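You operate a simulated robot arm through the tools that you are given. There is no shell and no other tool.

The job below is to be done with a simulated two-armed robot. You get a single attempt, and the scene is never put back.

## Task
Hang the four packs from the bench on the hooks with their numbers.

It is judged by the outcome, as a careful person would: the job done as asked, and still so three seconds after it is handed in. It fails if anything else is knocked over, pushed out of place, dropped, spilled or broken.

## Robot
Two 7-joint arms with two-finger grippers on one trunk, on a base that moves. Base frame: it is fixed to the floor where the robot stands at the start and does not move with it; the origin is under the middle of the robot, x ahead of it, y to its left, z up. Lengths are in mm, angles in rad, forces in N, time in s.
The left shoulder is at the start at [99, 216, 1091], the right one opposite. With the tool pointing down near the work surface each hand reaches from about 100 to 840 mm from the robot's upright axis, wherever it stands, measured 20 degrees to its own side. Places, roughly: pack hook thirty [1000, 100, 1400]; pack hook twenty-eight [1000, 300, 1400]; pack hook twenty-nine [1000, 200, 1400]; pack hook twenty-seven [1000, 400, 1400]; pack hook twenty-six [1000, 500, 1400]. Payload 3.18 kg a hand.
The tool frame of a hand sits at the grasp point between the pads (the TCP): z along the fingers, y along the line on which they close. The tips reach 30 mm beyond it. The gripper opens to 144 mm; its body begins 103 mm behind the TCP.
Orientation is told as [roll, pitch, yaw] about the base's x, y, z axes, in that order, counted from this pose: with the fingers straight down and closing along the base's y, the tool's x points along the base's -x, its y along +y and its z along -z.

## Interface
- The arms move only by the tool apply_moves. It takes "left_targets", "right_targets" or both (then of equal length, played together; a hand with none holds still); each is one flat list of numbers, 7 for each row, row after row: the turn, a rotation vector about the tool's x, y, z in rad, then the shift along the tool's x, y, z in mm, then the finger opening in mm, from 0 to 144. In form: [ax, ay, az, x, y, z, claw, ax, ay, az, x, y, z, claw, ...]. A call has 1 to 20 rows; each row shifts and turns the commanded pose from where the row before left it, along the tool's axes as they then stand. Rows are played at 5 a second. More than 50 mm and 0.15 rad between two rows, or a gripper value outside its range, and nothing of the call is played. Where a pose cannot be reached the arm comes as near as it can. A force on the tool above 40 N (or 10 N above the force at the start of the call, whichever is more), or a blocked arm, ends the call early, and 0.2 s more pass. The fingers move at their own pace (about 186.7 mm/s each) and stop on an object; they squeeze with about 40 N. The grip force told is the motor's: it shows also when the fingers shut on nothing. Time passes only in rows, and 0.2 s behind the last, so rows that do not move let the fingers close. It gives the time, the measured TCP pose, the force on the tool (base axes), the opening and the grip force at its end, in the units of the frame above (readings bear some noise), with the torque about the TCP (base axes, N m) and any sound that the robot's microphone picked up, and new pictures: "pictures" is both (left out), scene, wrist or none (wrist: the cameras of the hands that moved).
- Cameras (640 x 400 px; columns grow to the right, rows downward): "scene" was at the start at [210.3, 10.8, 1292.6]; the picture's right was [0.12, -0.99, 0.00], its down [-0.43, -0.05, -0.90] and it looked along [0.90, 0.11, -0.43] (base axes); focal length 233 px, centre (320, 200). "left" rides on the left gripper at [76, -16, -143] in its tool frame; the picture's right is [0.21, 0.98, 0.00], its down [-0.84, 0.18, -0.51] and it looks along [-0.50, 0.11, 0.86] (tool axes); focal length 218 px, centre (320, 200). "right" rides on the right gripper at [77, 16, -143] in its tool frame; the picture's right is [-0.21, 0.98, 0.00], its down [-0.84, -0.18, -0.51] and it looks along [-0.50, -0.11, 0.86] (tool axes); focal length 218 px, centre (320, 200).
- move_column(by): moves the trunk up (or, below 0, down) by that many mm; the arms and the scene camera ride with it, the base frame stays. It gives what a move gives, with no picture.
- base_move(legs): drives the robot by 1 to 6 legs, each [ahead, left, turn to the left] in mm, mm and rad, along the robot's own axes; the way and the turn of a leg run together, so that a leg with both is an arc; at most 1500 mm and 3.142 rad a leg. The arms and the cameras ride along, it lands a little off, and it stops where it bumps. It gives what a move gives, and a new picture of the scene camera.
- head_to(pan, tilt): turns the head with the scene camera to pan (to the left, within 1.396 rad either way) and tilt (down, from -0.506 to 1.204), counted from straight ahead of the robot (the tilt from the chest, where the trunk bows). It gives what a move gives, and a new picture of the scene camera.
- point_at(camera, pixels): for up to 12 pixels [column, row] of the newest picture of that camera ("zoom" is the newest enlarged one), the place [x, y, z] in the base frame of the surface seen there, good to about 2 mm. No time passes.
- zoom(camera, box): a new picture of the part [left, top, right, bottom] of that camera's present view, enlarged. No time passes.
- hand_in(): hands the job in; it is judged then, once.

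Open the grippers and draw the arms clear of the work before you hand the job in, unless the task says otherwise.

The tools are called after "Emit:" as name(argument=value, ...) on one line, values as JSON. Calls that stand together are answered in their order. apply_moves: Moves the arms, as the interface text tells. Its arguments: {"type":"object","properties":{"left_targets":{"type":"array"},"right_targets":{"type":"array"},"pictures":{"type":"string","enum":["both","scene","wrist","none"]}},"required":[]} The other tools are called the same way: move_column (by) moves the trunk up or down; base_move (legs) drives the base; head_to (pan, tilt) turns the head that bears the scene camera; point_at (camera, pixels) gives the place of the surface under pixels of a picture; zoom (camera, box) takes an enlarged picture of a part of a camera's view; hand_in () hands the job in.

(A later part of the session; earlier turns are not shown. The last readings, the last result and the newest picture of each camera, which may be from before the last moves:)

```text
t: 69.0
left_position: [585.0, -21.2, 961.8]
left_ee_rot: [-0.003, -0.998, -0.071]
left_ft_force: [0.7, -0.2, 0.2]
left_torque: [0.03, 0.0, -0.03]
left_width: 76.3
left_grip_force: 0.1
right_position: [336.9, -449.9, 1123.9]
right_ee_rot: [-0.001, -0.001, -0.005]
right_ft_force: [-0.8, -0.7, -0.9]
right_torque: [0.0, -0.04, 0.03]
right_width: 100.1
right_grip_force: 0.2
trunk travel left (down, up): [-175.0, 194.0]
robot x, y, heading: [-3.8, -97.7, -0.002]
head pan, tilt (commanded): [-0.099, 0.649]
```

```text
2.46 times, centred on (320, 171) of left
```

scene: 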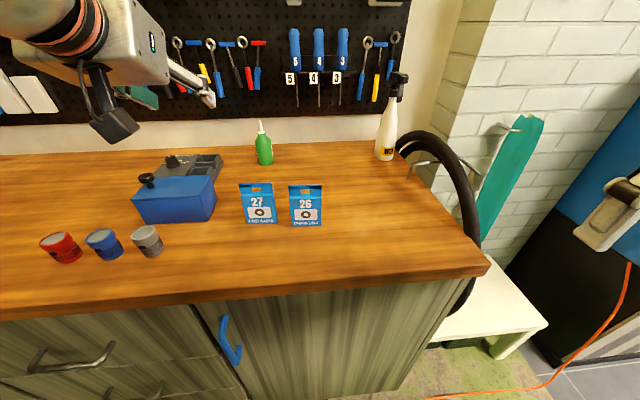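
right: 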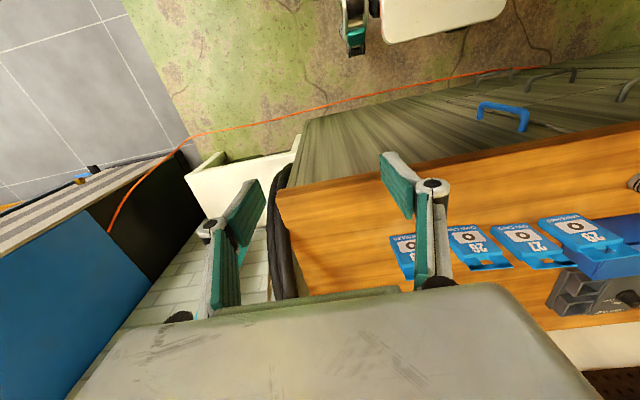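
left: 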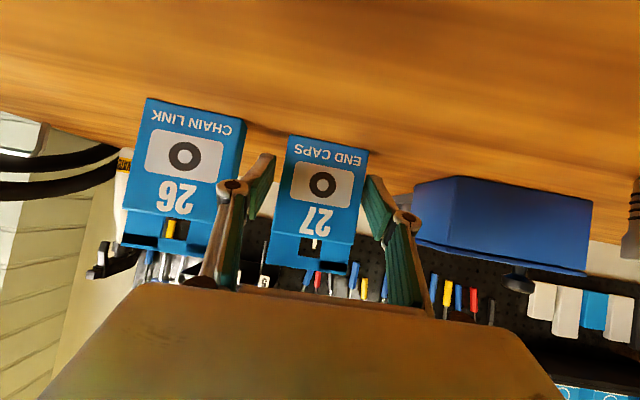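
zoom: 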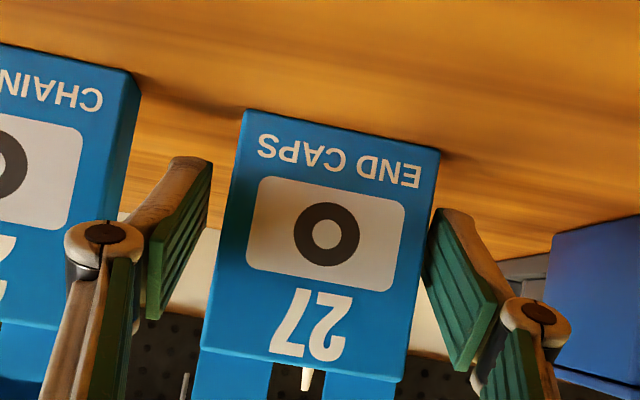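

The pack is a bit closer to the left pad (gap 12 px vs 27 px), so I'll shift 2 mm left, then close and lift.

Emit:
apply_moves(left_targets=[0, 0, 0, 0, 2, 0, 76, 0, 0, 0, 0, 0, 0, 50, 0, 0, 0, 0, 0, 0, 50, 0, 0, 0, 0, 0, 0, 50, 0, 0, 0, -8.4, 0, -5.4, 50, 0, 0, 0, -16.8, 0, -10.8, 50, 0, 0, 0, -33.7, 0, -21.6, 50, 0, 0, 0, -33.7, 0, -21.6, 50], pictures="both")

Emit:
zoom(camera="left", box=[220, 125, 420, 285])

```text
t: 70.8
left_position: [586.7, -18.6, 1072.2]
left_ee_rot: [-0.002, -1.0, -0.072]
left_ft_force: [0.4, 0.2, -0.7]
left_torque: [-0.04, 0.02, -0.03]
left_width: 64.6
left_grip_force: 40.0
right_position: [336.1, -448.5, 1124.8]
right_ee_rot: [0.0, -0.003, -0.005]
right_ft_force: [0.4, 0.5, 0.2]
right_torque: [-0.01, -0.01, 0.02]
right_width: 100.1
right_grip_force: 0.0
trunk travel left (down, up): [-175.0, 194.0]
robot x, y, heading: [1.6, -100.3, -0.002]
head pan, tilt (commanded): [-0.099, 0.649]
```

scene: 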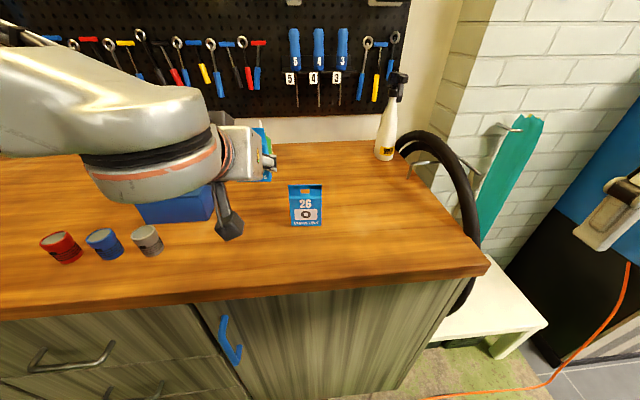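
left: 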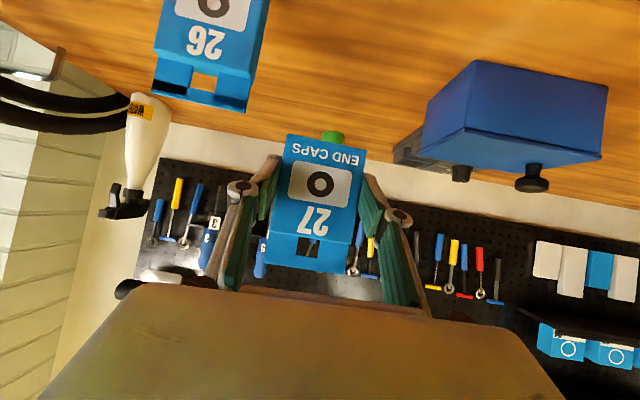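

```text
2.50 times, centred on (320, 205) of left
```

zoom: 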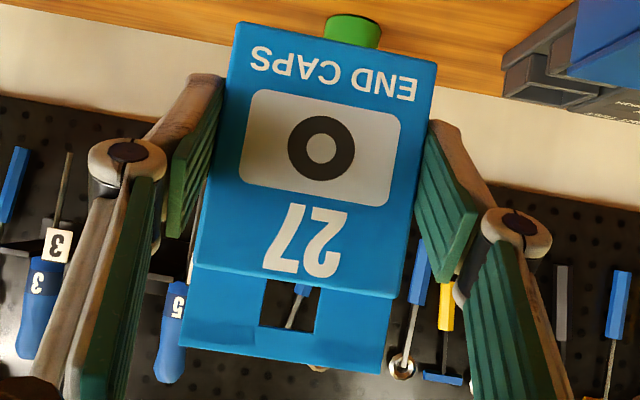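

Pack 27 is held. I'll turn the yaw back to zero, raise the trunk 190 mm, and drive left 312 mm and ahead 108 mm.

Emit:
apply_moves(left_targets=[-0.0614, 0, -0.0394, 0, 0, 0, 50], pictures="none")

Emit:
move_column(by=190)

Emit:
base_move(legs=[[0, 312, 0], [108, 0, 0]])

Emit:
head_to(pan=0.1, tilt=0.15)

```text
t: 71.2
left_position: [588.6, -21.8, 1072.0]
left_ee_rot: [-0.001, -0.999, 0.002]
left_ft_force: [-0.2, -0.4, -0.4]
left_torque: [-0.02, 0.0, 0.03]
left_width: 64.6
left_grip_force: 39.7
right_position: [335.9, -450.1, 1124.0]
right_ee_rot: [0.001, -0.002, -0.006]
right_ft_force: [0.7, -0.6, 0.2]
right_torque: [0.04, -0.04, 0.02]
right_width: 99.6
right_grip_force: 0.1
trunk travel left (down, up): [-175.0, 194.0]
robot x, y, heading: [-2.4, -101.3, 0.001]
head pan, tilt (commanded): [-0.099, 0.649]
```

```text
t: 73.3
left_position: [587.8, -21.6, 1261.2]
left_ee_rot: [-0.002, -0.999, 0.002]
left_ft_force: [0.2, 0.3, -1.0]
left_torque: [0.0, -0.01, 0.01]
left_width: 64.9
left_grip_force: 40.1
right_position: [337.1, -449.5, 1312.9]
right_ee_rot: [0.0, -0.004, -0.006]
right_ft_force: [-0.1, -0.4, -0.4]
right_torque: [0.0, 0.04, -0.02]
right_width: 100.2
right_grip_force: 0.0
trunk travel left (down, up): [-365.0, 4.0]
robot x, y, heading: [-5.1, -103.4, 0.005]
head pan, tilt (commanded): [-0.099, 0.649]
```

```text
t: 77.4
left_position: [696.5, 292.7, 1262.6]
left_ee_rot: [-0.002, -0.998, -0.004]
left_ft_force: [0.3, 0.3, -0.1]
left_torque: [0.01, 0.0, 0.01]
left_width: 65.0
left_grip_force: 39.9
right_position: [442.3, -134.3, 1314.7]
right_ee_rot: [0.001, -0.003, -0.01]
right_ft_force: [-0.8, 0.3, -0.5]
right_torque: [-0.02, 0.03, 0.02]
right_width: 99.9
right_grip_force: 0.0
trunk travel left (down, up): [-365.0, 4.0]
robot x, y, heading: [108.2, 212.1, -0.006]
head pan, tilt (commanded): [-0.099, 0.649]
```

scene: 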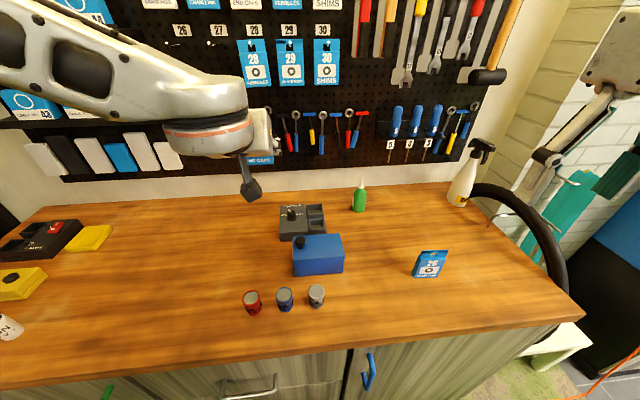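

```text
t: 78.3
left_position: [696.5, 292.5, 1263.2]
left_ee_rot: [-0.004, -1.001, -0.004]
left_ft_force: [-0.7, -0.3, -1.4]
left_torque: [0.04, 0.0, 0.0]
left_width: 64.7
left_grip_force: 39.5
right_position: [442.5, -135.3, 1313.7]
right_ee_rot: [0.001, -0.002, -0.012]
right_ft_force: [-0.2, 0.3, -0.7]
right_torque: [0.01, 0.01, -0.01]
right_width: 100.0
right_grip_force: 0.1
trunk travel left (down, up): [-365.0, 4.0]
robot x, y, heading: [107.3, 214.2, -0.006]
head pan, tilt (commanded): [0.099, 0.15]
```

scene: 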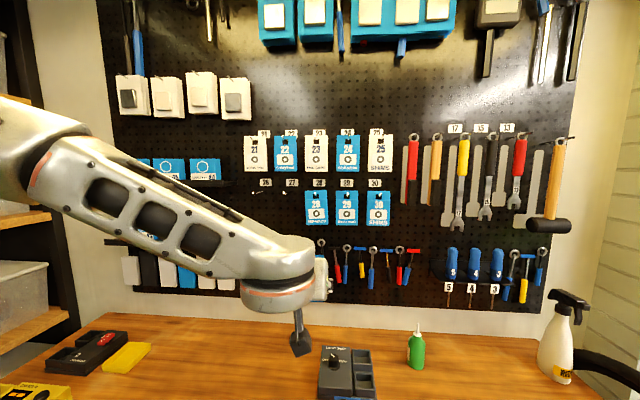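

I'll raise 133 mm, shift 96 mm left to hook 27 (y≈388.5), tilt the pack, and advance to ~55 mm before the tip.

Emit:
apply_moves(left_targets=[0, 0, 0, -37.3, 0, -23.9, 50, 0, 0, 0, -37.3, 0, -23.9, 50, 0, 0, 0, -37.3, 0, -23.9, 50, 0, 0, 0, 0, 48, 0, 50, 0, 0, 0, 0, 48, 0, 50, 0, 0.15, 0, 0, 0, 0, 50, 0, 0.15, 0, 0, 0, 0, 50, 0, 0, 0, -29.2, 0, 24.6, 50, 0, 0, 0, -29.2, 0, 24.6, 50, 0, 0, 0, -29.2, 0, 24.6, 50], pictures="both")

Emit:
zoom(camera="left", box=[250, 205, 394, 295])

```text
t: 80.5
left_position: [815.5, 389.4, 1393.3]
left_ee_rot: [0.0, -0.698, -0.006]
left_ft_force: [1.2, 0.5, 0.1]
left_torque: [0.01, 0.06, 0.05]
left_width: 64.9
left_grip_force: 39.6
right_position: [444.2, -135.0, 1313.9]
right_ee_rot: [-0.001, 0.0, -0.012]
right_ft_force: [0.8, -0.6, -0.9]
right_torque: [0.02, 0.07, -0.04]
right_width: 99.7
right_grip_force: 0.0
trunk travel left (down, up): [-365.0, 4.0]
robot x, y, heading: [110.4, 211.9, -0.006]
head pan, tilt (commanded): [0.099, 0.15]
```

scene: 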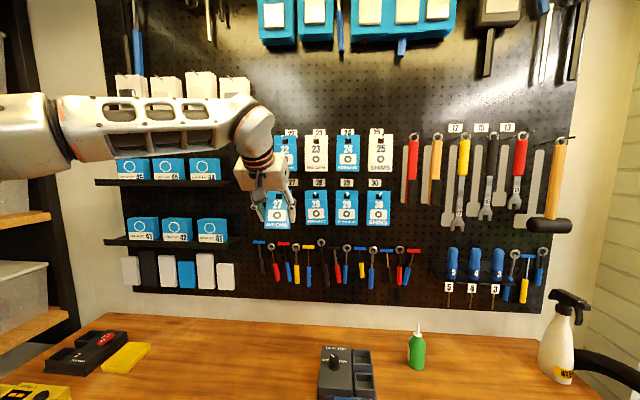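
left: 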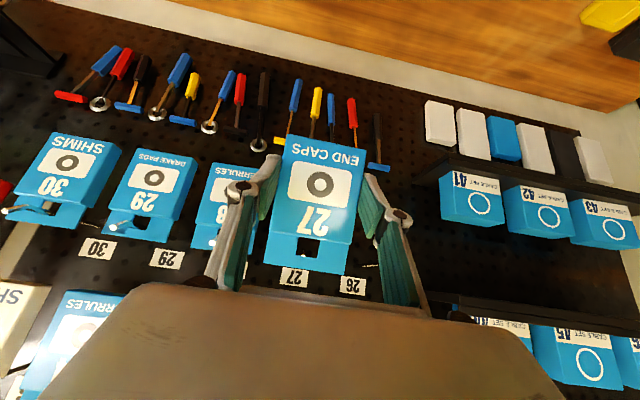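

```text
4.44 times, centred on (322, 250) of left
```

zoom: 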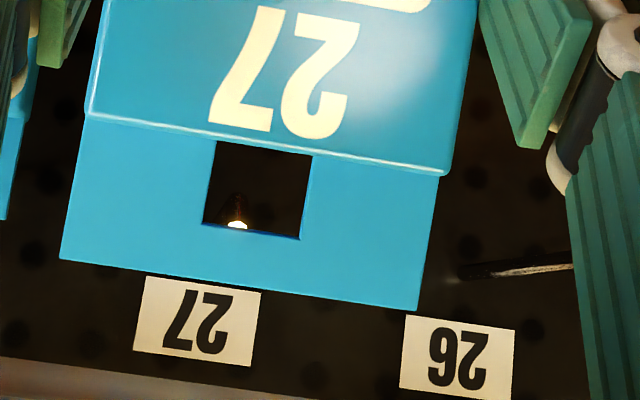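

The hook 27 tip is visible in the slot at (238,225), nearly the same picture as with pack 28. I'll measure.

Emit:
point_at(camera="zoom", pixels=[[203, 190], [316, 205], [255, 240], [222, 233], [290, 244], [237, 226], [237, 215], [90, 130], [425, 190], [265, 268]])

```text
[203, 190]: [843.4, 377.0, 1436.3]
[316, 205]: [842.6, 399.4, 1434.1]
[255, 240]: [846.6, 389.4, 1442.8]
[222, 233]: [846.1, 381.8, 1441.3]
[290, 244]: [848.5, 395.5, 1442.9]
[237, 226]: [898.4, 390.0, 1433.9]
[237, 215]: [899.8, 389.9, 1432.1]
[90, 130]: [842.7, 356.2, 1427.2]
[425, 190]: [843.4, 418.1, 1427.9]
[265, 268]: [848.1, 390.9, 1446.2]
```

Slot centre [844.6, 387.9, 1434.3] vs tip [899.7, 388.9, 1436]: I'll shift 1 mm left and advance 38 mm, then check.

Emit:
apply_moves(left_targets=[0, 0, 0, -14.9, 1.0, 12.2, 50, 0, 0, 0, -14.9, 0, 12.2, 50], pictures="wrist")

Emit:
zoom(camera="left", box=[270, 215, 366, 275])

```text
t: 81.2
left_position: [850.9, 388.0, 1395.5]
left_ee_rot: [-0.002, -0.698, -0.007]
left_ft_force: [0.6, 0.0, -0.3]
left_torque: [0.02, 0.02, -0.03]
left_width: 64.6
left_grip_force: 40.0
right_position: [442.5, -135.4, 1314.6]
right_ee_rot: [0.0, -0.001, -0.012]
right_ft_force: [0.5, -0.2, -0.3]
right_torque: [0.02, -0.01, -0.02]
right_width: 99.9
right_grip_force: 0.1
trunk travel left (down, up): [-365.0, 4.0]
robot x, y, heading: [105.5, 214.8, -0.005]
head pan, tilt (commanded): [0.099, 0.15]
```

left: 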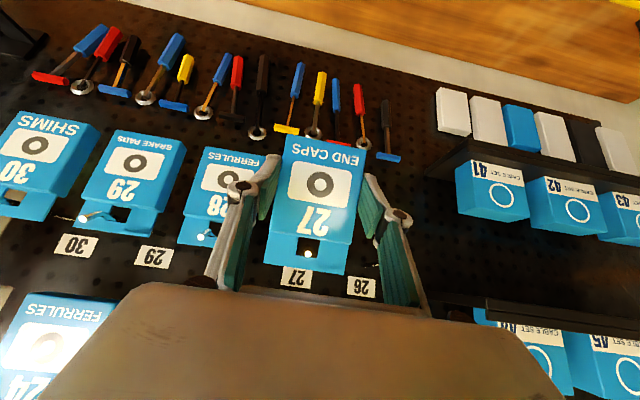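

```text
6.67 times, centred on (318, 245) of left
```

zoom: 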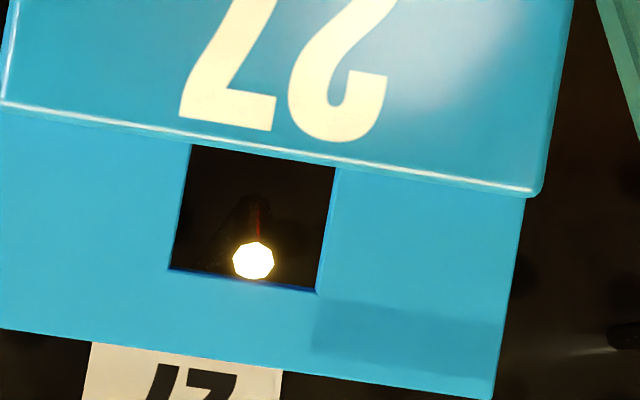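

The tip is at (253,260), close to the slot's upper edge, so I'll raise 1 mm and shift 1.2 mm left while pushing over the tip and following the stub.

Emit:
apply_moves(left_targets=[0, 0, 0, -0.65, 1.2, -0.77, 50, 0, 0, 0, -6.35, 0, 5.35, 50, 0, 0, 0, -6.35, 0, 5.35, 50, 0, 0, 0, -0.98, 0, 4.74, 50, 0, 0, 0, -0.98, 0, 4.74, 50, 0, 0, 0, -0.98, 0, 4.74, 50], pictures="wrist")

Emit:
zoom(camera="left", box=[270, 215, 366, 275])

```text
t: 82.5
left_position: [878.2, 390.3, 1388.0]
left_ee_rot: [-0.002, -0.7, -0.007]
left_ft_force: [0.6, -0.3, -0.6]
left_torque: [0.04, 0.02, -0.01]
left_width: 64.9
left_grip_force: 40.0
right_position: [442.0, -134.5, 1313.1]
right_ee_rot: [0.0, -0.002, -0.01]
right_ft_force: [0.6, 0.3, 0.1]
right_torque: [-0.01, -0.03, 0.01]
right_width: 100.2
right_grip_force: 0.1
trunk travel left (down, up): [-365.0, 4.0]
robot x, y, heading: [109.5, 217.2, -0.005]
head pan, tilt (commanded): [0.099, 0.15]
```

left: 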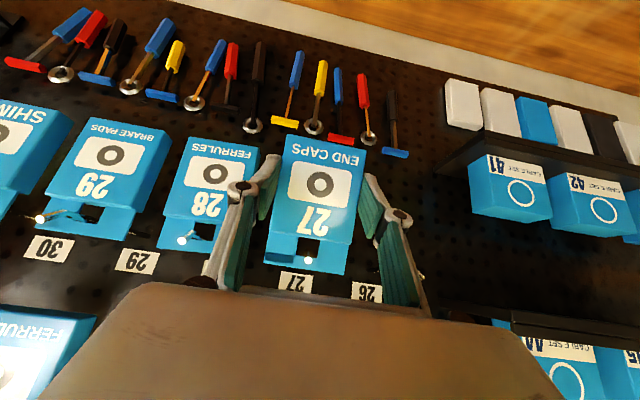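

```text
6.67 times, centred on (318, 245) of left
```

zoom: 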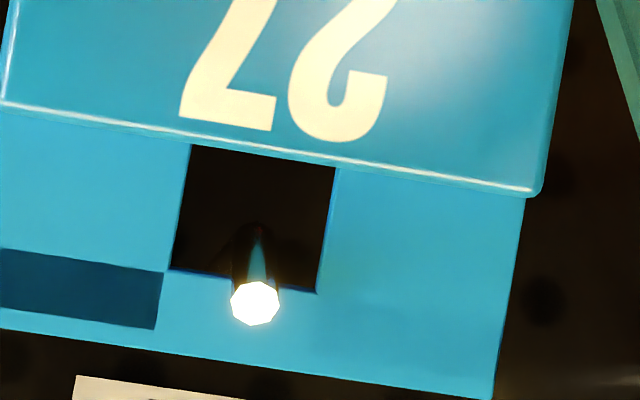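

Pack 27's slot is now over the stub. I'll advance along the wire and turn it upright like the others.

Emit:
apply_moves(left_targets=[0, 0, 0, -8.5, 0, 8.5, 50, 0, 0, 0, -2.84, 0, 5.0, 50, 0, -0.15, 0, 0, 0, 0, 50, 0, 0, 0, -4.5, 0, 10.4, 50, 0, -0.15, 0, 0, 0, 0, 50, 0, 0, 0, -1.66, 0, 5.35, 50], pictures="wrist")

Emit:
zoom(camera="left", box=[270, 215, 366, 275])

```text
t: 84.0
left_position: [912.0, 387.9, 1378.7]
left_ee_rot: [-0.001, -0.997, -0.003]
left_ft_force: [-0.7, 0.0, -1.1]
left_torque: [0.01, -0.02, 0.03]
left_width: 64.9
left_grip_force: 39.8
right_position: [443.0, -136.8, 1312.9]
right_ee_rot: [0.001, -0.003, -0.011]
right_ft_force: [0.1, -0.8, 0.1]
right_torque: [0.0, 0.04, -0.01]
right_width: 99.9
right_grip_force: 0.1
trunk travel left (down, up): [-365.0, 4.0]
robot x, y, heading: [108.2, 216.1, -0.008]
head pan, tilt (commanded): [0.099, 0.15]
```

left: 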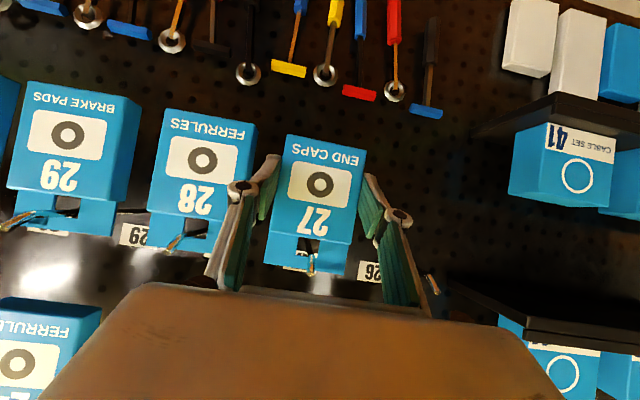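

```text
6.67 times, centred on (318, 245) of left
```

zoom: 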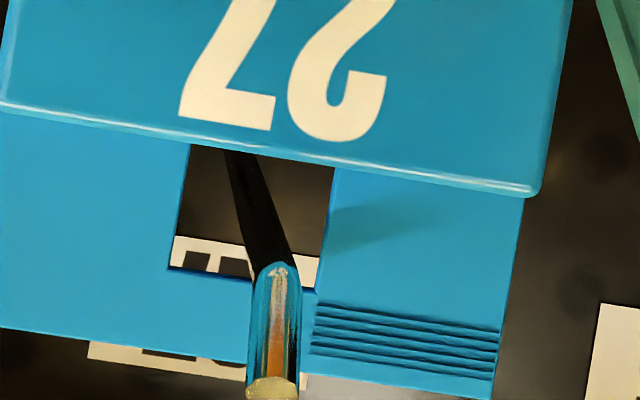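

The wire passes ~3 mm left of the slot's middle, so I'll shift 2.5 mm left, then lower until the slot rests on the wire.

Emit:
apply_moves(left_targets=[0, 0, 0, 0, 2.5, 0, 50, 0, 0, 0, 2.1, 0, 1.35, 50, 0, 0, 0, 2.1, 0, 1.35, 50], pictures="none")

```text
t: 84.8
left_position: [911.9, 391.6, 1378.0]
left_ee_rot: [-0.001, -1.003, -0.005]
left_ft_force: [1.7, 0.4, 8.1]
left_torque: [-0.02, -0.04, -0.03]
left_width: 64.9
left_grip_force: 40.0
right_position: [441.2, -134.8, 1314.5]
right_ee_rot: [0.0, -0.002, -0.009]
right_ft_force: [-0.3, 0.0, -0.1]
right_torque: [0.01, -0.01, -0.01]
right_width: 99.7
right_grip_force: 0.2
trunk travel left (down, up): [-365.0, 4.0]
robot x, y, heading: [108.8, 213.9, -0.007]
head pan, tilt (commanded): [0.099, 0.15]
```

The 8.1 N upward force shows the slot rests on the wire. I'll relieve slightly and open to 72 mm.

Emit:
apply_moves(left_targets=[0, 0, 0, -0.8, 0, -0.5, 50, 0, 0, 0, 0, 0, 0, 72, 0, 0, 0, 0, 0, 0, 72, 0, 0, 0, 0, 0, 0, 72], pictures="wrist")

Emit:
zoom(camera="left", box=[220, 135, 420, 285])

```text
t: 85.8
left_position: [911.5, 391.9, 1374.6]
left_ee_rot: [-0.001, -0.998, -0.006]
left_ft_force: [0.3, -0.4, 0.2]
left_torque: [-0.03, -0.01, -0.01]
left_width: 72.1
left_grip_force: 0.0
right_position: [442.0, -135.2, 1313.5]
right_ee_rot: [0.0, -0.003, -0.011]
right_ft_force: [0.1, -1.5, -0.2]
right_torque: [-0.02, 0.01, -0.01]
right_width: 99.7
right_grip_force: 0.2
trunk travel left (down, up): [-365.0, 4.0]
robot x, y, heading: [108.1, 219.3, -0.006]
head pan, tilt (commanded): [0.099, 0.15]
```

left: 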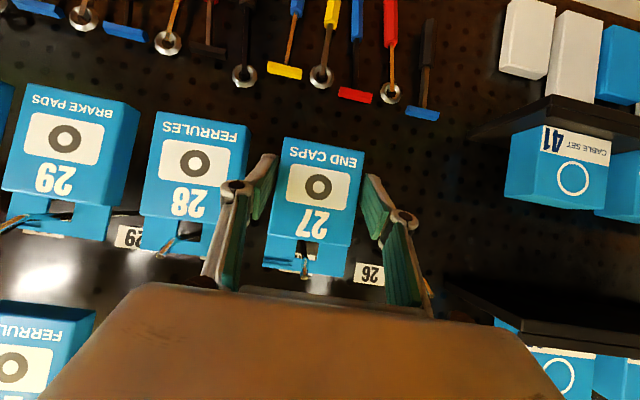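

```text
2.67 times, centred on (320, 210) of left
```

zoom: 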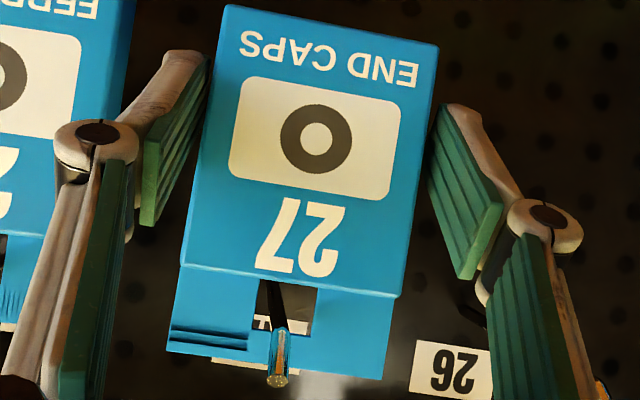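

Pack 27 hangs free on hook 27. I'll withdraw straight back.

Emit:
apply_moves(left_targets=[0, 0, 0, 5.4, 0, -8.4, 72, 0, 0, 0, 10.8, 0, -16.8, 72, 0, 0, 0, 21.6, 0, -33.7, 72, 0, 0, 0, 21.6, 0, -33.7, 80, 0, 0, 0, 21.6, 0, -33.7, 80, 0, 0, 0, 21.6, 0, -33.7, 80], pictures="both")

Emit:
zoom(camera="left", box=[150, 125, 450, 312])

Emit:
zoom(camera="scene", box=[230, 120, 410, 240])

```text
t: 87.2
left_position: [717.0, 394.6, 1376.6]
left_ee_rot: [-0.004, -1.0, -0.005]
left_ft_force: [0.1, -0.3, 0.2]
left_torque: [0.01, -0.02, 0.01]
left_width: 79.9
left_grip_force: 0.1
right_position: [440.3, -135.8, 1314.3]
right_ee_rot: [0.0, -0.004, -0.011]
right_ft_force: [0.2, 0.3, 0.6]
right_torque: [-0.01, -0.05, 0.0]
right_width: 99.8
right_grip_force: 0.0
trunk travel left (down, up): [-365.0, 4.0]
robot x, y, heading: [107.7, 217.1, -0.01]
head pan, tilt (commanded): [0.099, 0.15]
```

scene: 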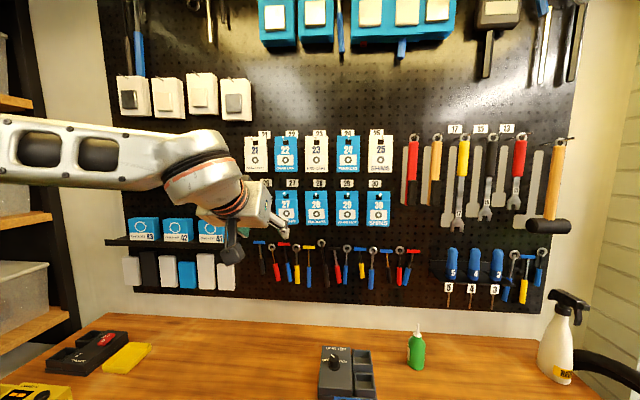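
left: 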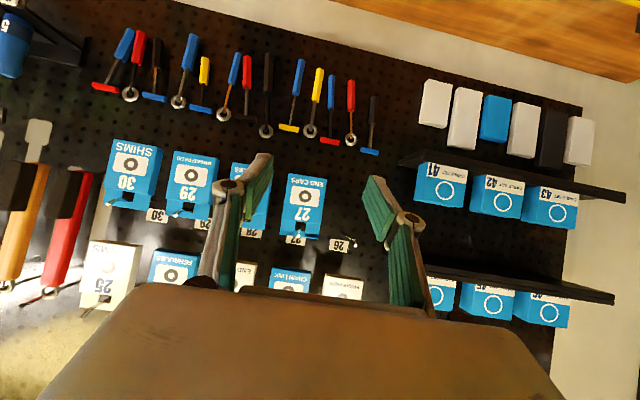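

```text
2.13 times, centred on (300, 218) of left
```

zoom: 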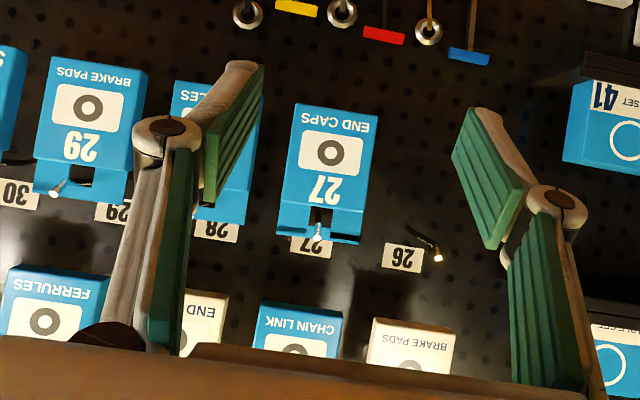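

```text
3.33 times, centred on (320, 180) of scene
```

zoom: 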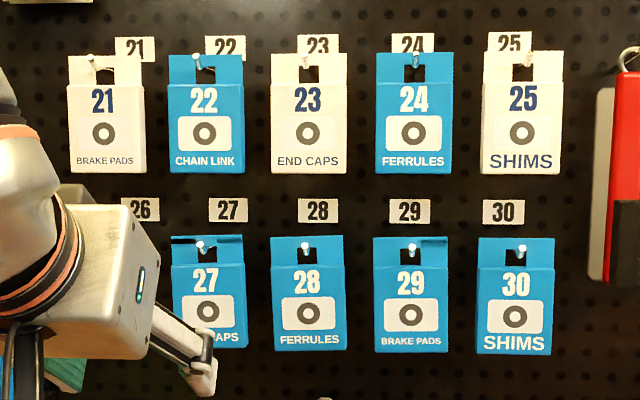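

Packs 27–30 now hang on their hooks. I'll measure the shelves near hook 26 for clearance before fetching the last pack.

Emit:
point_at(camera="left", pixels=[[402, 160], [416, 152], [440, 160], [430, 180], [432, 268], [440, 280], [445, 272], [420, 195], [432, 300], [354, 245]])

```text
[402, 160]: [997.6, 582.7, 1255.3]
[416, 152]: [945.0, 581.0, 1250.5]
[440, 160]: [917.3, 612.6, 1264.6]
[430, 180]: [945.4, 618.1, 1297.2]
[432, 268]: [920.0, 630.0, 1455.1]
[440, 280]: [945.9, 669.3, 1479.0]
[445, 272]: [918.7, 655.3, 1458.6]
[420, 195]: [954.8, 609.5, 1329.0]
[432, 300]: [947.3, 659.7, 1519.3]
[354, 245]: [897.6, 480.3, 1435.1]
```

The lower shelf ends at y≈581, leaving room for the gripper at hook 26 (y≈481). Now I'll drive back and right 416 mm (correcting the small heading drift) to fetch pack 26.

Emit:
base_move(legs=[[-108, 0, 0], [0, -416, 0.008]])

Emit:
move_column(by=-190)

Emit:
head_to(pan=-0.05, tilt=0.65)

```text
t: 92.2
left_position: [609.4, -19.5, 1377.3]
left_ee_rot: [0.0, -1.001, 0.008]
left_ft_force: [0.3, -0.6, 0.9]
left_torque: [0.0, 0.01, -0.01]
left_width: 79.9
left_grip_force: 0.0
right_position: [337.8, -551.2, 1314.5]
right_ee_rot: [0.001, -0.001, 0.001]
right_ft_force: [1.5, -0.6, -0.7]
right_torque: [0.0, -0.01, -0.02]
right_width: 100.0
right_grip_force: 0.0
trunk travel left (down, up): [-365.0, 4.0]
robot x, y, heading: [-0.8, -202.5, 0.003]
head pan, tilt (commanded): [0.099, 0.15]
```

scene: 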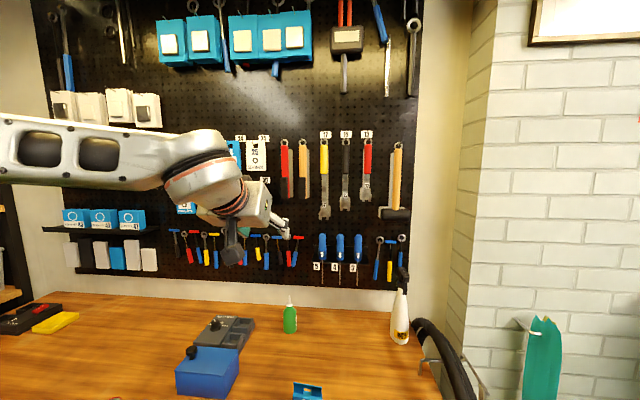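

```text
t: 94.2
left_position: [608.3, -19.5, 1187.7]
left_ee_rot: [-0.002, -1.001, 0.007]
left_ft_force: [0.6, -0.8, 0.0]
left_torque: [-0.04, -0.03, 0.01]
left_width: 79.9
left_grip_force: 0.1
right_position: [337.5, -550.7, 1126.8]
right_ee_rot: [-0.002, -0.005, 0.002]
right_ft_force: [0.3, 0.1, 0.3]
right_torque: [0.0, -0.02, 0.02]
right_width: 100.1
right_grip_force: 0.0
trunk travel left (down, up): [-175.0, 194.0]
robot x, y, heading: [-0.1, -209.2, 0.004]
head pan, tilt (commanded): [0.099, 0.15]
```

```text
t: 95.2
left_position: [608.6, -19.0, 1185.4]
left_ee_rot: [-0.003, -1.0, 0.01]
left_ft_force: [-0.2, 0.5, 0.1]
left_torque: [0.01, 0.02, 0.01]
left_width: 80.1
left_grip_force: 0.0
right_position: [338.4, -551.0, 1123.7]
right_ee_rot: [0.0, -0.002, 0.001]
right_ft_force: [-0.2, -0.3, -0.1]
right_torque: [-0.02, 0.02, 0.01]
right_width: 99.4
right_grip_force: 0.1
trunk travel left (down, up): [-175.0, 194.0]
robot x, y, heading: [-3.5, -203.1, 0.006]
head pan, tilt (commanded): [-0.051, 0.649]
```

scene: 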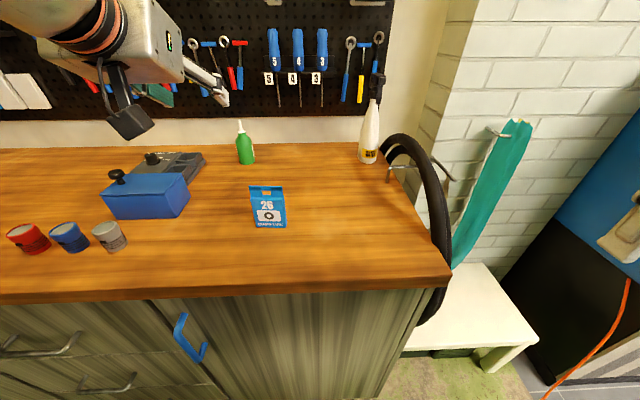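

Only pack 26 remains at (267,207). I'll zoom and measure it.

Emit:
zoom(camera="scene", box=[235, 175, 305, 235])

```text
6.67 times, centred on (270, 205) of scene
```

zoom: 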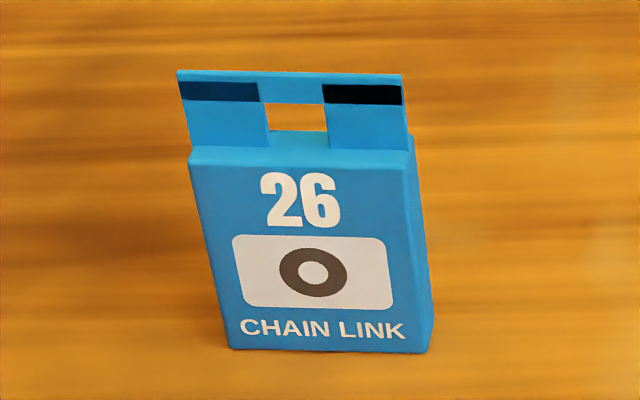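

Emit:
point_at(camera="zoom", pixels=[[197, 180], [402, 180], [228, 335], [418, 340], [212, 255], [408, 255], [205, 210], [405, 210], [185, 80], [395, 85], [313, 270], [428, 330]])

```text
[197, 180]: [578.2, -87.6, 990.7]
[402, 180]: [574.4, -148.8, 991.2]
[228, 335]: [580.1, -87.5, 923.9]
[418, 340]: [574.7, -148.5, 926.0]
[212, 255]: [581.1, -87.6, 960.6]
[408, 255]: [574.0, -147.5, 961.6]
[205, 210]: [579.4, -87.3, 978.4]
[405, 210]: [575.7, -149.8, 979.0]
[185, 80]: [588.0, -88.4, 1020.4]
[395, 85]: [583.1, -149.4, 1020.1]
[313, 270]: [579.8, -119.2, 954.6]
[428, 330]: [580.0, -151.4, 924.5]
```

Pack 26: front centre [577.2, −118.4], yaw ≈ −0.08. I'll move to its lane, match the yaw, and lower to z≈962 in front of it.

Emit:
apply_moves(left_targets=[0, 0, 0, 0, -46.9, 0, 78, 0, 0, 0, 0, -46.9, 0, 78, 0, 0, 0, 24.5, 0, -38.1, 78, 0, 0, 0, 24.5, 0, -38.1, 78, 0.074, 0, 0.0475, 0, 0, 0, 78, 0, 0, 0, 37.7, 0, 24.2, 78, 0, 0, 0, 37.7, 0, 24.2, 78, 0, 0, 0, 37.7, 0, 24.2, 78, 0, 0, 0, 37.7, 0, 24.2, 78, 0, 0, 0, 37.7, 0, 24.2, 78], pictures="wrist")

Emit:
zoom(camera="left", box=[190, 90, 450, 252])

```text
t: 97.4
left_position: [518.6, -113.8, 959.7]
left_ee_rot: [-0.004, -0.998, -0.079]
left_ft_force: [0.4, 0.0, 0.9]
left_torque: [0.0, 0.03, 0.02]
left_width: 77.7
left_grip_force: 0.2
right_position: [339.5, -552.0, 1123.2]
right_ee_rot: [0.0, -0.001, 0.002]
right_ft_force: [0.8, -0.3, 0.1]
right_torque: [0.03, 0.03, -0.02]
right_width: 99.9
right_grip_force: 0.1
trunk travel left (down, up): [-175.0, 194.0]
robot x, y, heading: [-1.5, -203.6, 0.003]
head pan, tilt (commanded): [-0.051, 0.649]
```

left: 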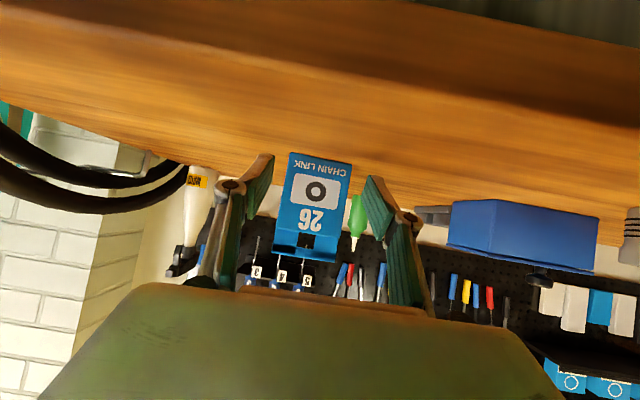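

```text
2.46 times, centred on (320, 171) of left
```

zoom: 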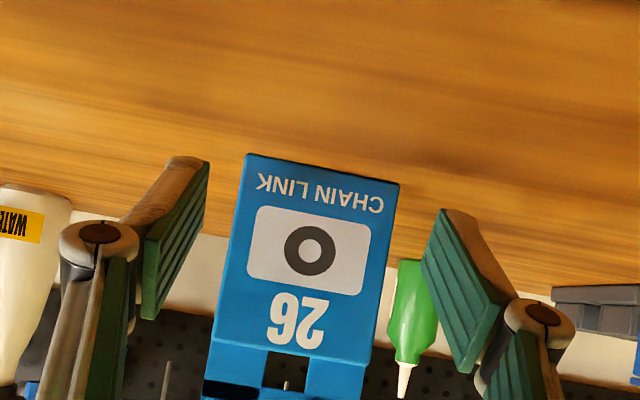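

The hand lines up with pack 26. I'll advance 50 mm (with a 2 mm rise) and check the gaps.

Emit:
apply_moves(left_targets=[0, 0, 0, -14.5, 0, 20.7, 78, 0, 0, 0, -14.5, 0, 20.7, 78], pictures="wrist")

Emit:
zoom(camera="left", box=[190, 90, 450, 252])

```text
t: 98.0
left_position: [568.9, -117.1, 964.9]
left_ee_rot: [-0.002, -0.999, -0.081]
left_ft_force: [0.9, -0.4, 0.6]
left_torque: [-0.02, 0.01, 0.02]
left_width: 78.0
left_grip_force: 0.1
right_position: [338.6, -552.1, 1124.1]
right_ee_rot: [-0.001, -0.001, 0.001]
right_ft_force: [0.0, 0.3, 0.2]
right_torque: [-0.01, 0.0, 0.02]
right_width: 99.8
right_grip_force: 0.1
trunk travel left (down, up): [-175.0, 194.0]
robot x, y, heading: [-0.1, -204.9, 0.003]
head pan, tilt (commanded): [-0.051, 0.649]
```

left: 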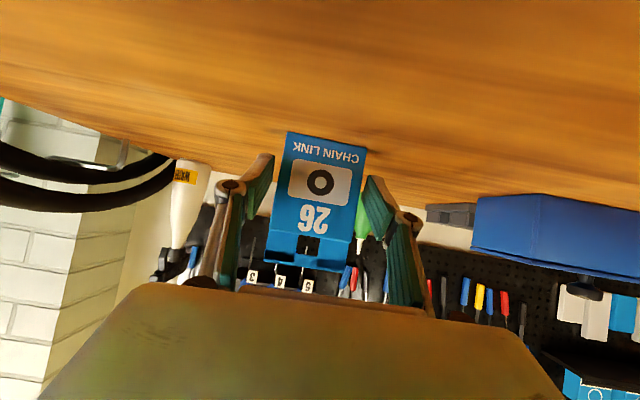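

```text
2.46 times, centred on (320, 171) of left
```

zoom: 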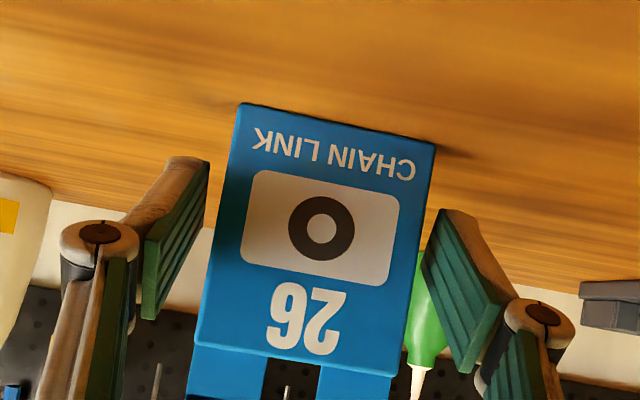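

The gaps are even on both sides. I'll close on pack 26 and lift it.

Emit:
apply_moves(left_targets=[0, 0, 0, 0, 0.5, 0, 78, 0, 0, 0, 0, 0, 0, 50, 0, 0, 0, 0, 0, 0, 50, 0, 0, 0, 0, 0, 0, 50, 0, 0, 0, -8.4, 0, -5.4, 50, 0, 0, 0, -16.8, 0, -10.8, 50, 0, 0, 0, -33.7, 0, -21.6, 50, 0, 0, 0, -33.7, 0, -21.6, 50], pictures="both")

Emit:
zoom(camera="left", box=[220, 125, 420, 285])

```text
t: 99.8
left_position: [569.6, -118.1, 1074.9]
left_ee_rot: [-0.002, -1.0, -0.081]
left_ft_force: [0.6, -0.3, -0.8]
left_torque: [0.0, -0.01, 0.01]
left_width: 64.9
left_grip_force: 40.1
right_position: [337.2, -551.3, 1125.2]
right_ee_rot: [0.0, -0.003, 0.0]
right_ft_force: [0.3, 0.2, 0.1]
right_torque: [0.01, -0.02, -0.01]
right_width: 100.1
right_grip_force: 0.2
trunk travel left (down, up): [-175.0, 194.0]
robot x, y, heading: [-2.1, -201.3, 0.007]
head pan, tilt (commanded): [-0.051, 0.649]
```

scene: 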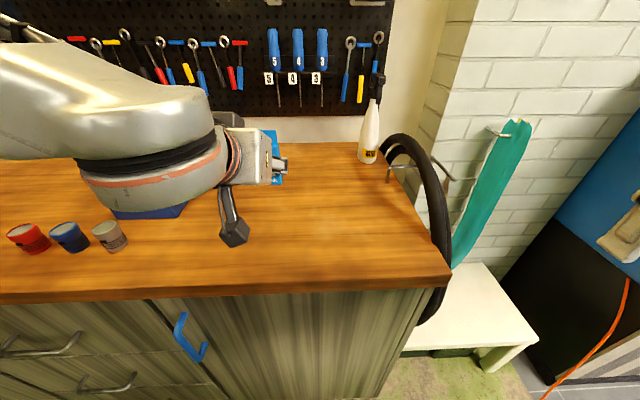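
left: 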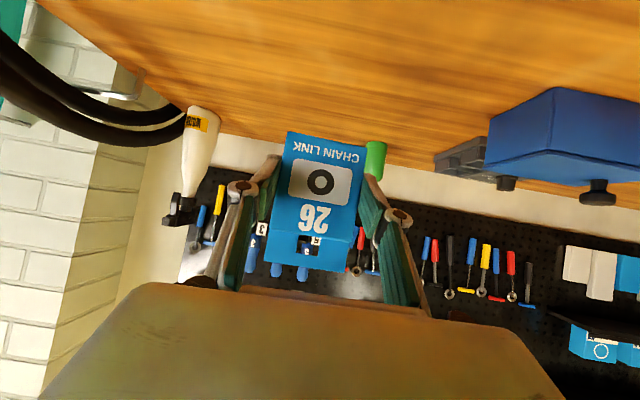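

```text
2.50 times, centred on (320, 205) of left
```

zoom: 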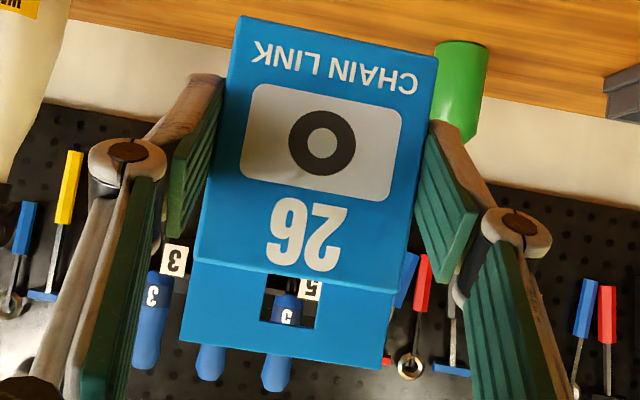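

Pack 26 is held. I'll undo the yaw, raise the trunk 190 mm, and drive left 506 mm and ahead 108 mm.

Emit:
apply_moves(left_targets=[-0.068, 0, -0.0437, 0, 0, 0, 50], pictures="none")

Emit:
move_column(by=190)

Emit:
base_move(legs=[[0, 506, 0], [108, 0, 0]])

Emit:
head_to(pan=0.1, tilt=0.15)

```text
t: 100.2
left_position: [570.2, -118.5, 1075.2]
left_ee_rot: [-0.001, -1.0, 0.002]
left_ft_force: [0.0, 0.3, 0.0]
left_torque: [0.02, 0.01, 0.01]
left_width: 64.5
left_grip_force: 39.6
right_position: [338.4, -551.7, 1122.8]
right_ee_rot: [0.0, -0.004, 0.001]
right_ft_force: [-0.1, -0.5, 0.3]
right_torque: [0.03, -0.04, 0.0]
right_width: 100.1
right_grip_force: 0.0
trunk travel left (down, up): [-175.0, 194.0]
robot x, y, heading: [-3.3, -205.1, 0.008]
head pan, tilt (commanded): [-0.051, 0.649]
```

```text
t: 102.3
left_position: [570.3, -115.4, 1265.0]
left_ee_rot: [-0.002, -0.998, 0.001]
left_ft_force: [-0.2, -0.4, -0.7]
left_torque: [-0.02, 0.03, 0.02]
left_width: 64.6
left_grip_force: 39.5
right_position: [339.6, -552.4, 1314.4]
right_ee_rot: [0.001, -0.001, 0.002]
right_ft_force: [0.0, 0.3, 0.1]
right_torque: [0.0, 0.01, 0.03]
right_width: 100.0
right_grip_force: 0.0
trunk travel left (down, up): [-365.0, 4.0]
robot x, y, heading: [2.0, -201.8, 0.007]
head pan, tilt (commanded): [-0.051, 0.649]
```

```text
t: 108.1
left_position: [673.6, 402.1, 1264.9]
left_ee_rot: [-0.004, -1.0, 0.001]
left_ft_force: [0.0, 1.4, -0.1]
left_torque: [-0.01, 0.05, 0.0]
left_width: 64.9
left_grip_force: 40.5
right_position: [442.5, -32.4, 1314.2]
right_ee_rot: [0.0, -0.002, 0.001]
right_ft_force: [0.1, -0.3, -0.5]
right_torque: [-0.01, 0.01, -0.02]
right_width: 100.1
right_grip_force: 0.0
trunk travel left (down, up): [-365.0, 4.0]
robot x, y, heading: [100.2, 312.4, 0.009]
head pan, tilt (commanded): [-0.051, 0.649]
```

scene: 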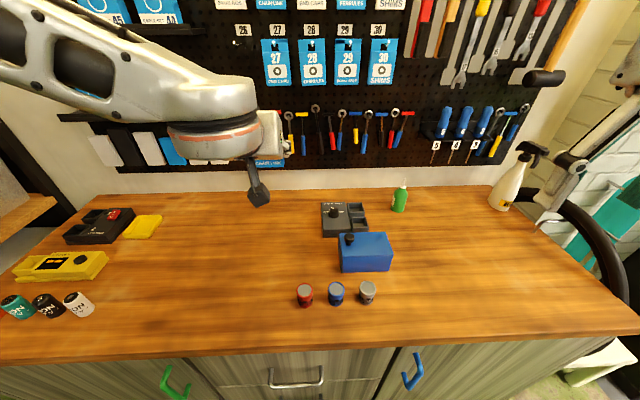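

```text
t: 109.0
left_position: [672.5, 401.7, 1264.5]
left_ee_rot: [-0.001, -1.001, 0.001]
left_ft_force: [-0.4, 0.1, -1.4]
left_torque: [-0.04, -0.01, -0.04]
left_width: 64.9
left_grip_force: 39.9
right_position: [441.5, -33.0, 1313.4]
right_ee_rot: [0.001, -0.001, 0.001]
right_ft_force: [0.1, -0.2, -0.2]
right_torque: [-0.01, -0.01, 0.01]
right_width: 100.0
right_grip_force: 0.0
trunk travel left (down, up): [-365.0, 4.0]
robot x, y, heading: [103.2, 310.0, 0.007]
head pan, tilt (commanded): [0.099, 0.15]
```

scene: 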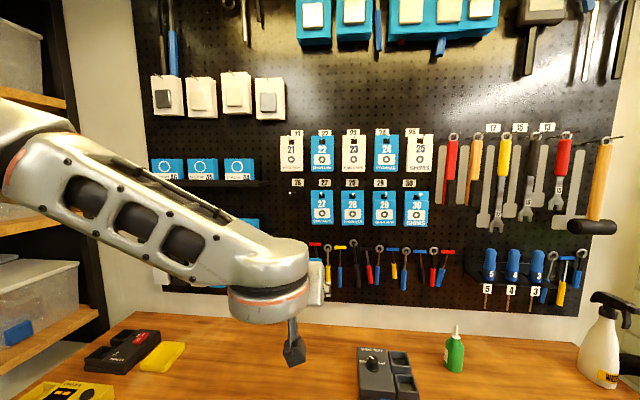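

I'll raise 133 mm, shift 80 mm left to hook 26 (y≈481), tilt the pack, and advance to ~57 mm before the tip.

Emit:
apply_moves(left_targets=[0, 0, 0, -37.3, 0, -23.9, 50, 0, 0, 0, -37.3, 0, -23.9, 50, 0, 0, 0, -37.3, 0, -23.9, 50, 0, 0, 0, 0, 40, 0, 50, 0, 0, 0, 0, 40, 0, 50, 0, 0.15, 0, 0, 0, 0, 50, 0, 0.15, 0, 0, 0, 0, 50, 0, 0, 0, -35.2, 0, 29.6, 50, 0, 0, 0, -35.2, 0, 29.6, 50, 0, 0, 0, -35.2, 0, 29.6, 50], pictures="both")

Emit:
zoom(camera="left", box=[250, 205, 394, 295])

```text
t: 111.2
left_position: [814.3, 479.5, 1397.5]
left_ee_rot: [-0.001, -0.698, 0.001]
left_ft_force: [0.5, 0.2, 0.1]
left_torque: [0.0, 0.01, 0.01]
left_width: 65.0
left_grip_force: 39.9
right_position: [443.2, -32.8, 1312.2]
right_ee_rot: [0.001, 0.0, 0.001]
right_ft_force: [0.5, 0.4, 0.5]
right_torque: [0.0, 0.06, 0.0]
right_width: 99.6
right_grip_force: 0.0
trunk travel left (down, up): [-365.0, 4.0]
robot x, y, heading: [103.0, 313.7, 0.005]
head pan, tilt (commanded): [0.099, 0.15]
```

scene: 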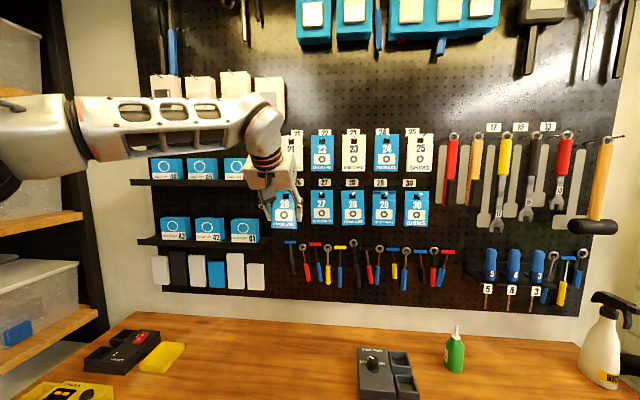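
left: 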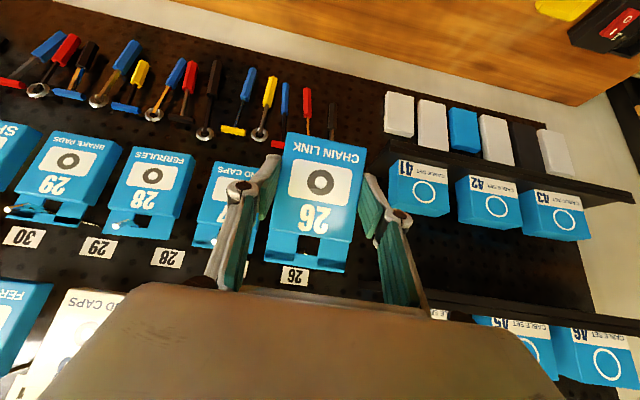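

```text
4.44 times, centred on (322, 250) of left
```

zoom: 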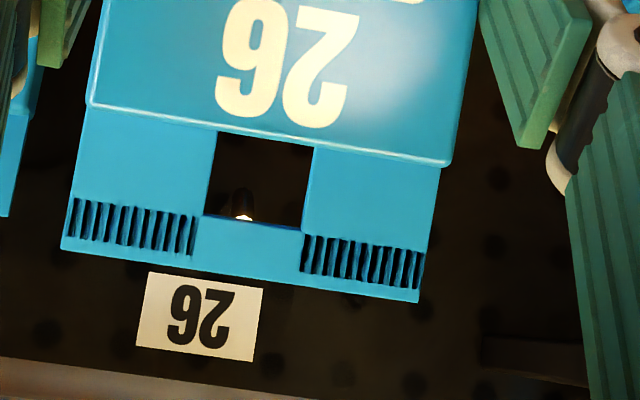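

Hook 26's tip is just visible at (243,217) at the slot's upper edge. I'll measure the slot and tip.

Emit:
point_at(camera="zoom", pixels=[[203, 180], [316, 195], [255, 230], [222, 223], [290, 234], [243, 217], [243, 205], [90, 122], [425, 180], [265, 255]])

```text
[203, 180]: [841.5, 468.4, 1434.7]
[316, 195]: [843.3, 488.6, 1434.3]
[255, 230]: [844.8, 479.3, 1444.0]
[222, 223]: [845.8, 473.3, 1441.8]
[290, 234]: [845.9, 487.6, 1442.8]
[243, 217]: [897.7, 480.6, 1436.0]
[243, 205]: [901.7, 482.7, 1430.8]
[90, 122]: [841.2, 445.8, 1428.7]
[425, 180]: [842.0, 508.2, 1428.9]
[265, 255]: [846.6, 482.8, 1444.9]
```

The slot centre is at [843, 478.3, 1434] and the tip at [899.7, 481, 1436]. I'll shift 2.5 mm left, raise 2 mm, advance 40 mm, and check.

Emit:
apply_moves(left_targets=[0, 0, 0, -15.9, 2.5, 12.1, 50, 0, 0, 0, -15.9, 0, 12.1, 50], pictures="wrist")

Emit:
zoom(camera="left", box=[270, 215, 366, 275])

```text
t: 111.8
left_position: [852.3, 481.6, 1399.8]
left_ee_rot: [-0.002, -0.697, 0.0]
left_ft_force: [-0.3, 0.2, -1.0]
left_torque: [-0.01, 0.03, 0.05]
left_width: 64.7
left_grip_force: 39.7
right_position: [441.5, -33.3, 1314.4]
right_ee_rot: [0.0, -0.003, 0.001]
right_ft_force: [-0.7, -0.2, 1.2]
right_torque: [-0.03, 0.0, 0.0]
right_width: 100.0
right_grip_force: 0.0
trunk travel left (down, up): [-365.0, 4.0]
robot x, y, heading: [103.8, 314.0, 0.001]
head pan, tilt (commanded): [0.099, 0.15]
```

left: 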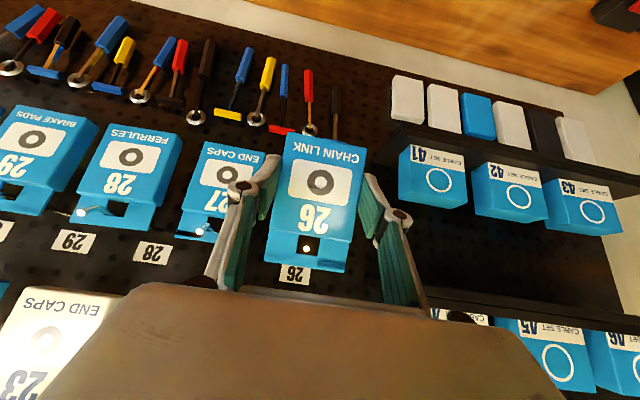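

```text
6.67 times, centred on (318, 245) of left
```

zoom: 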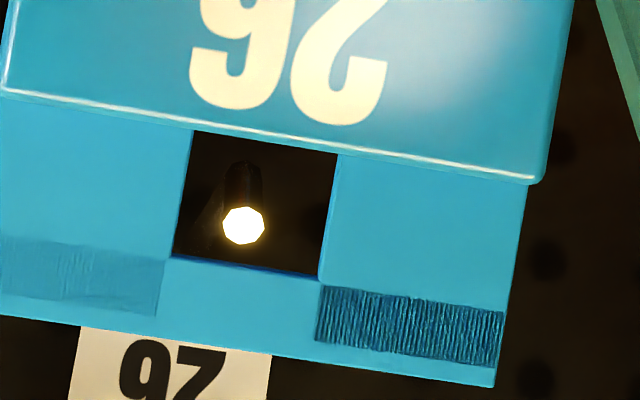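

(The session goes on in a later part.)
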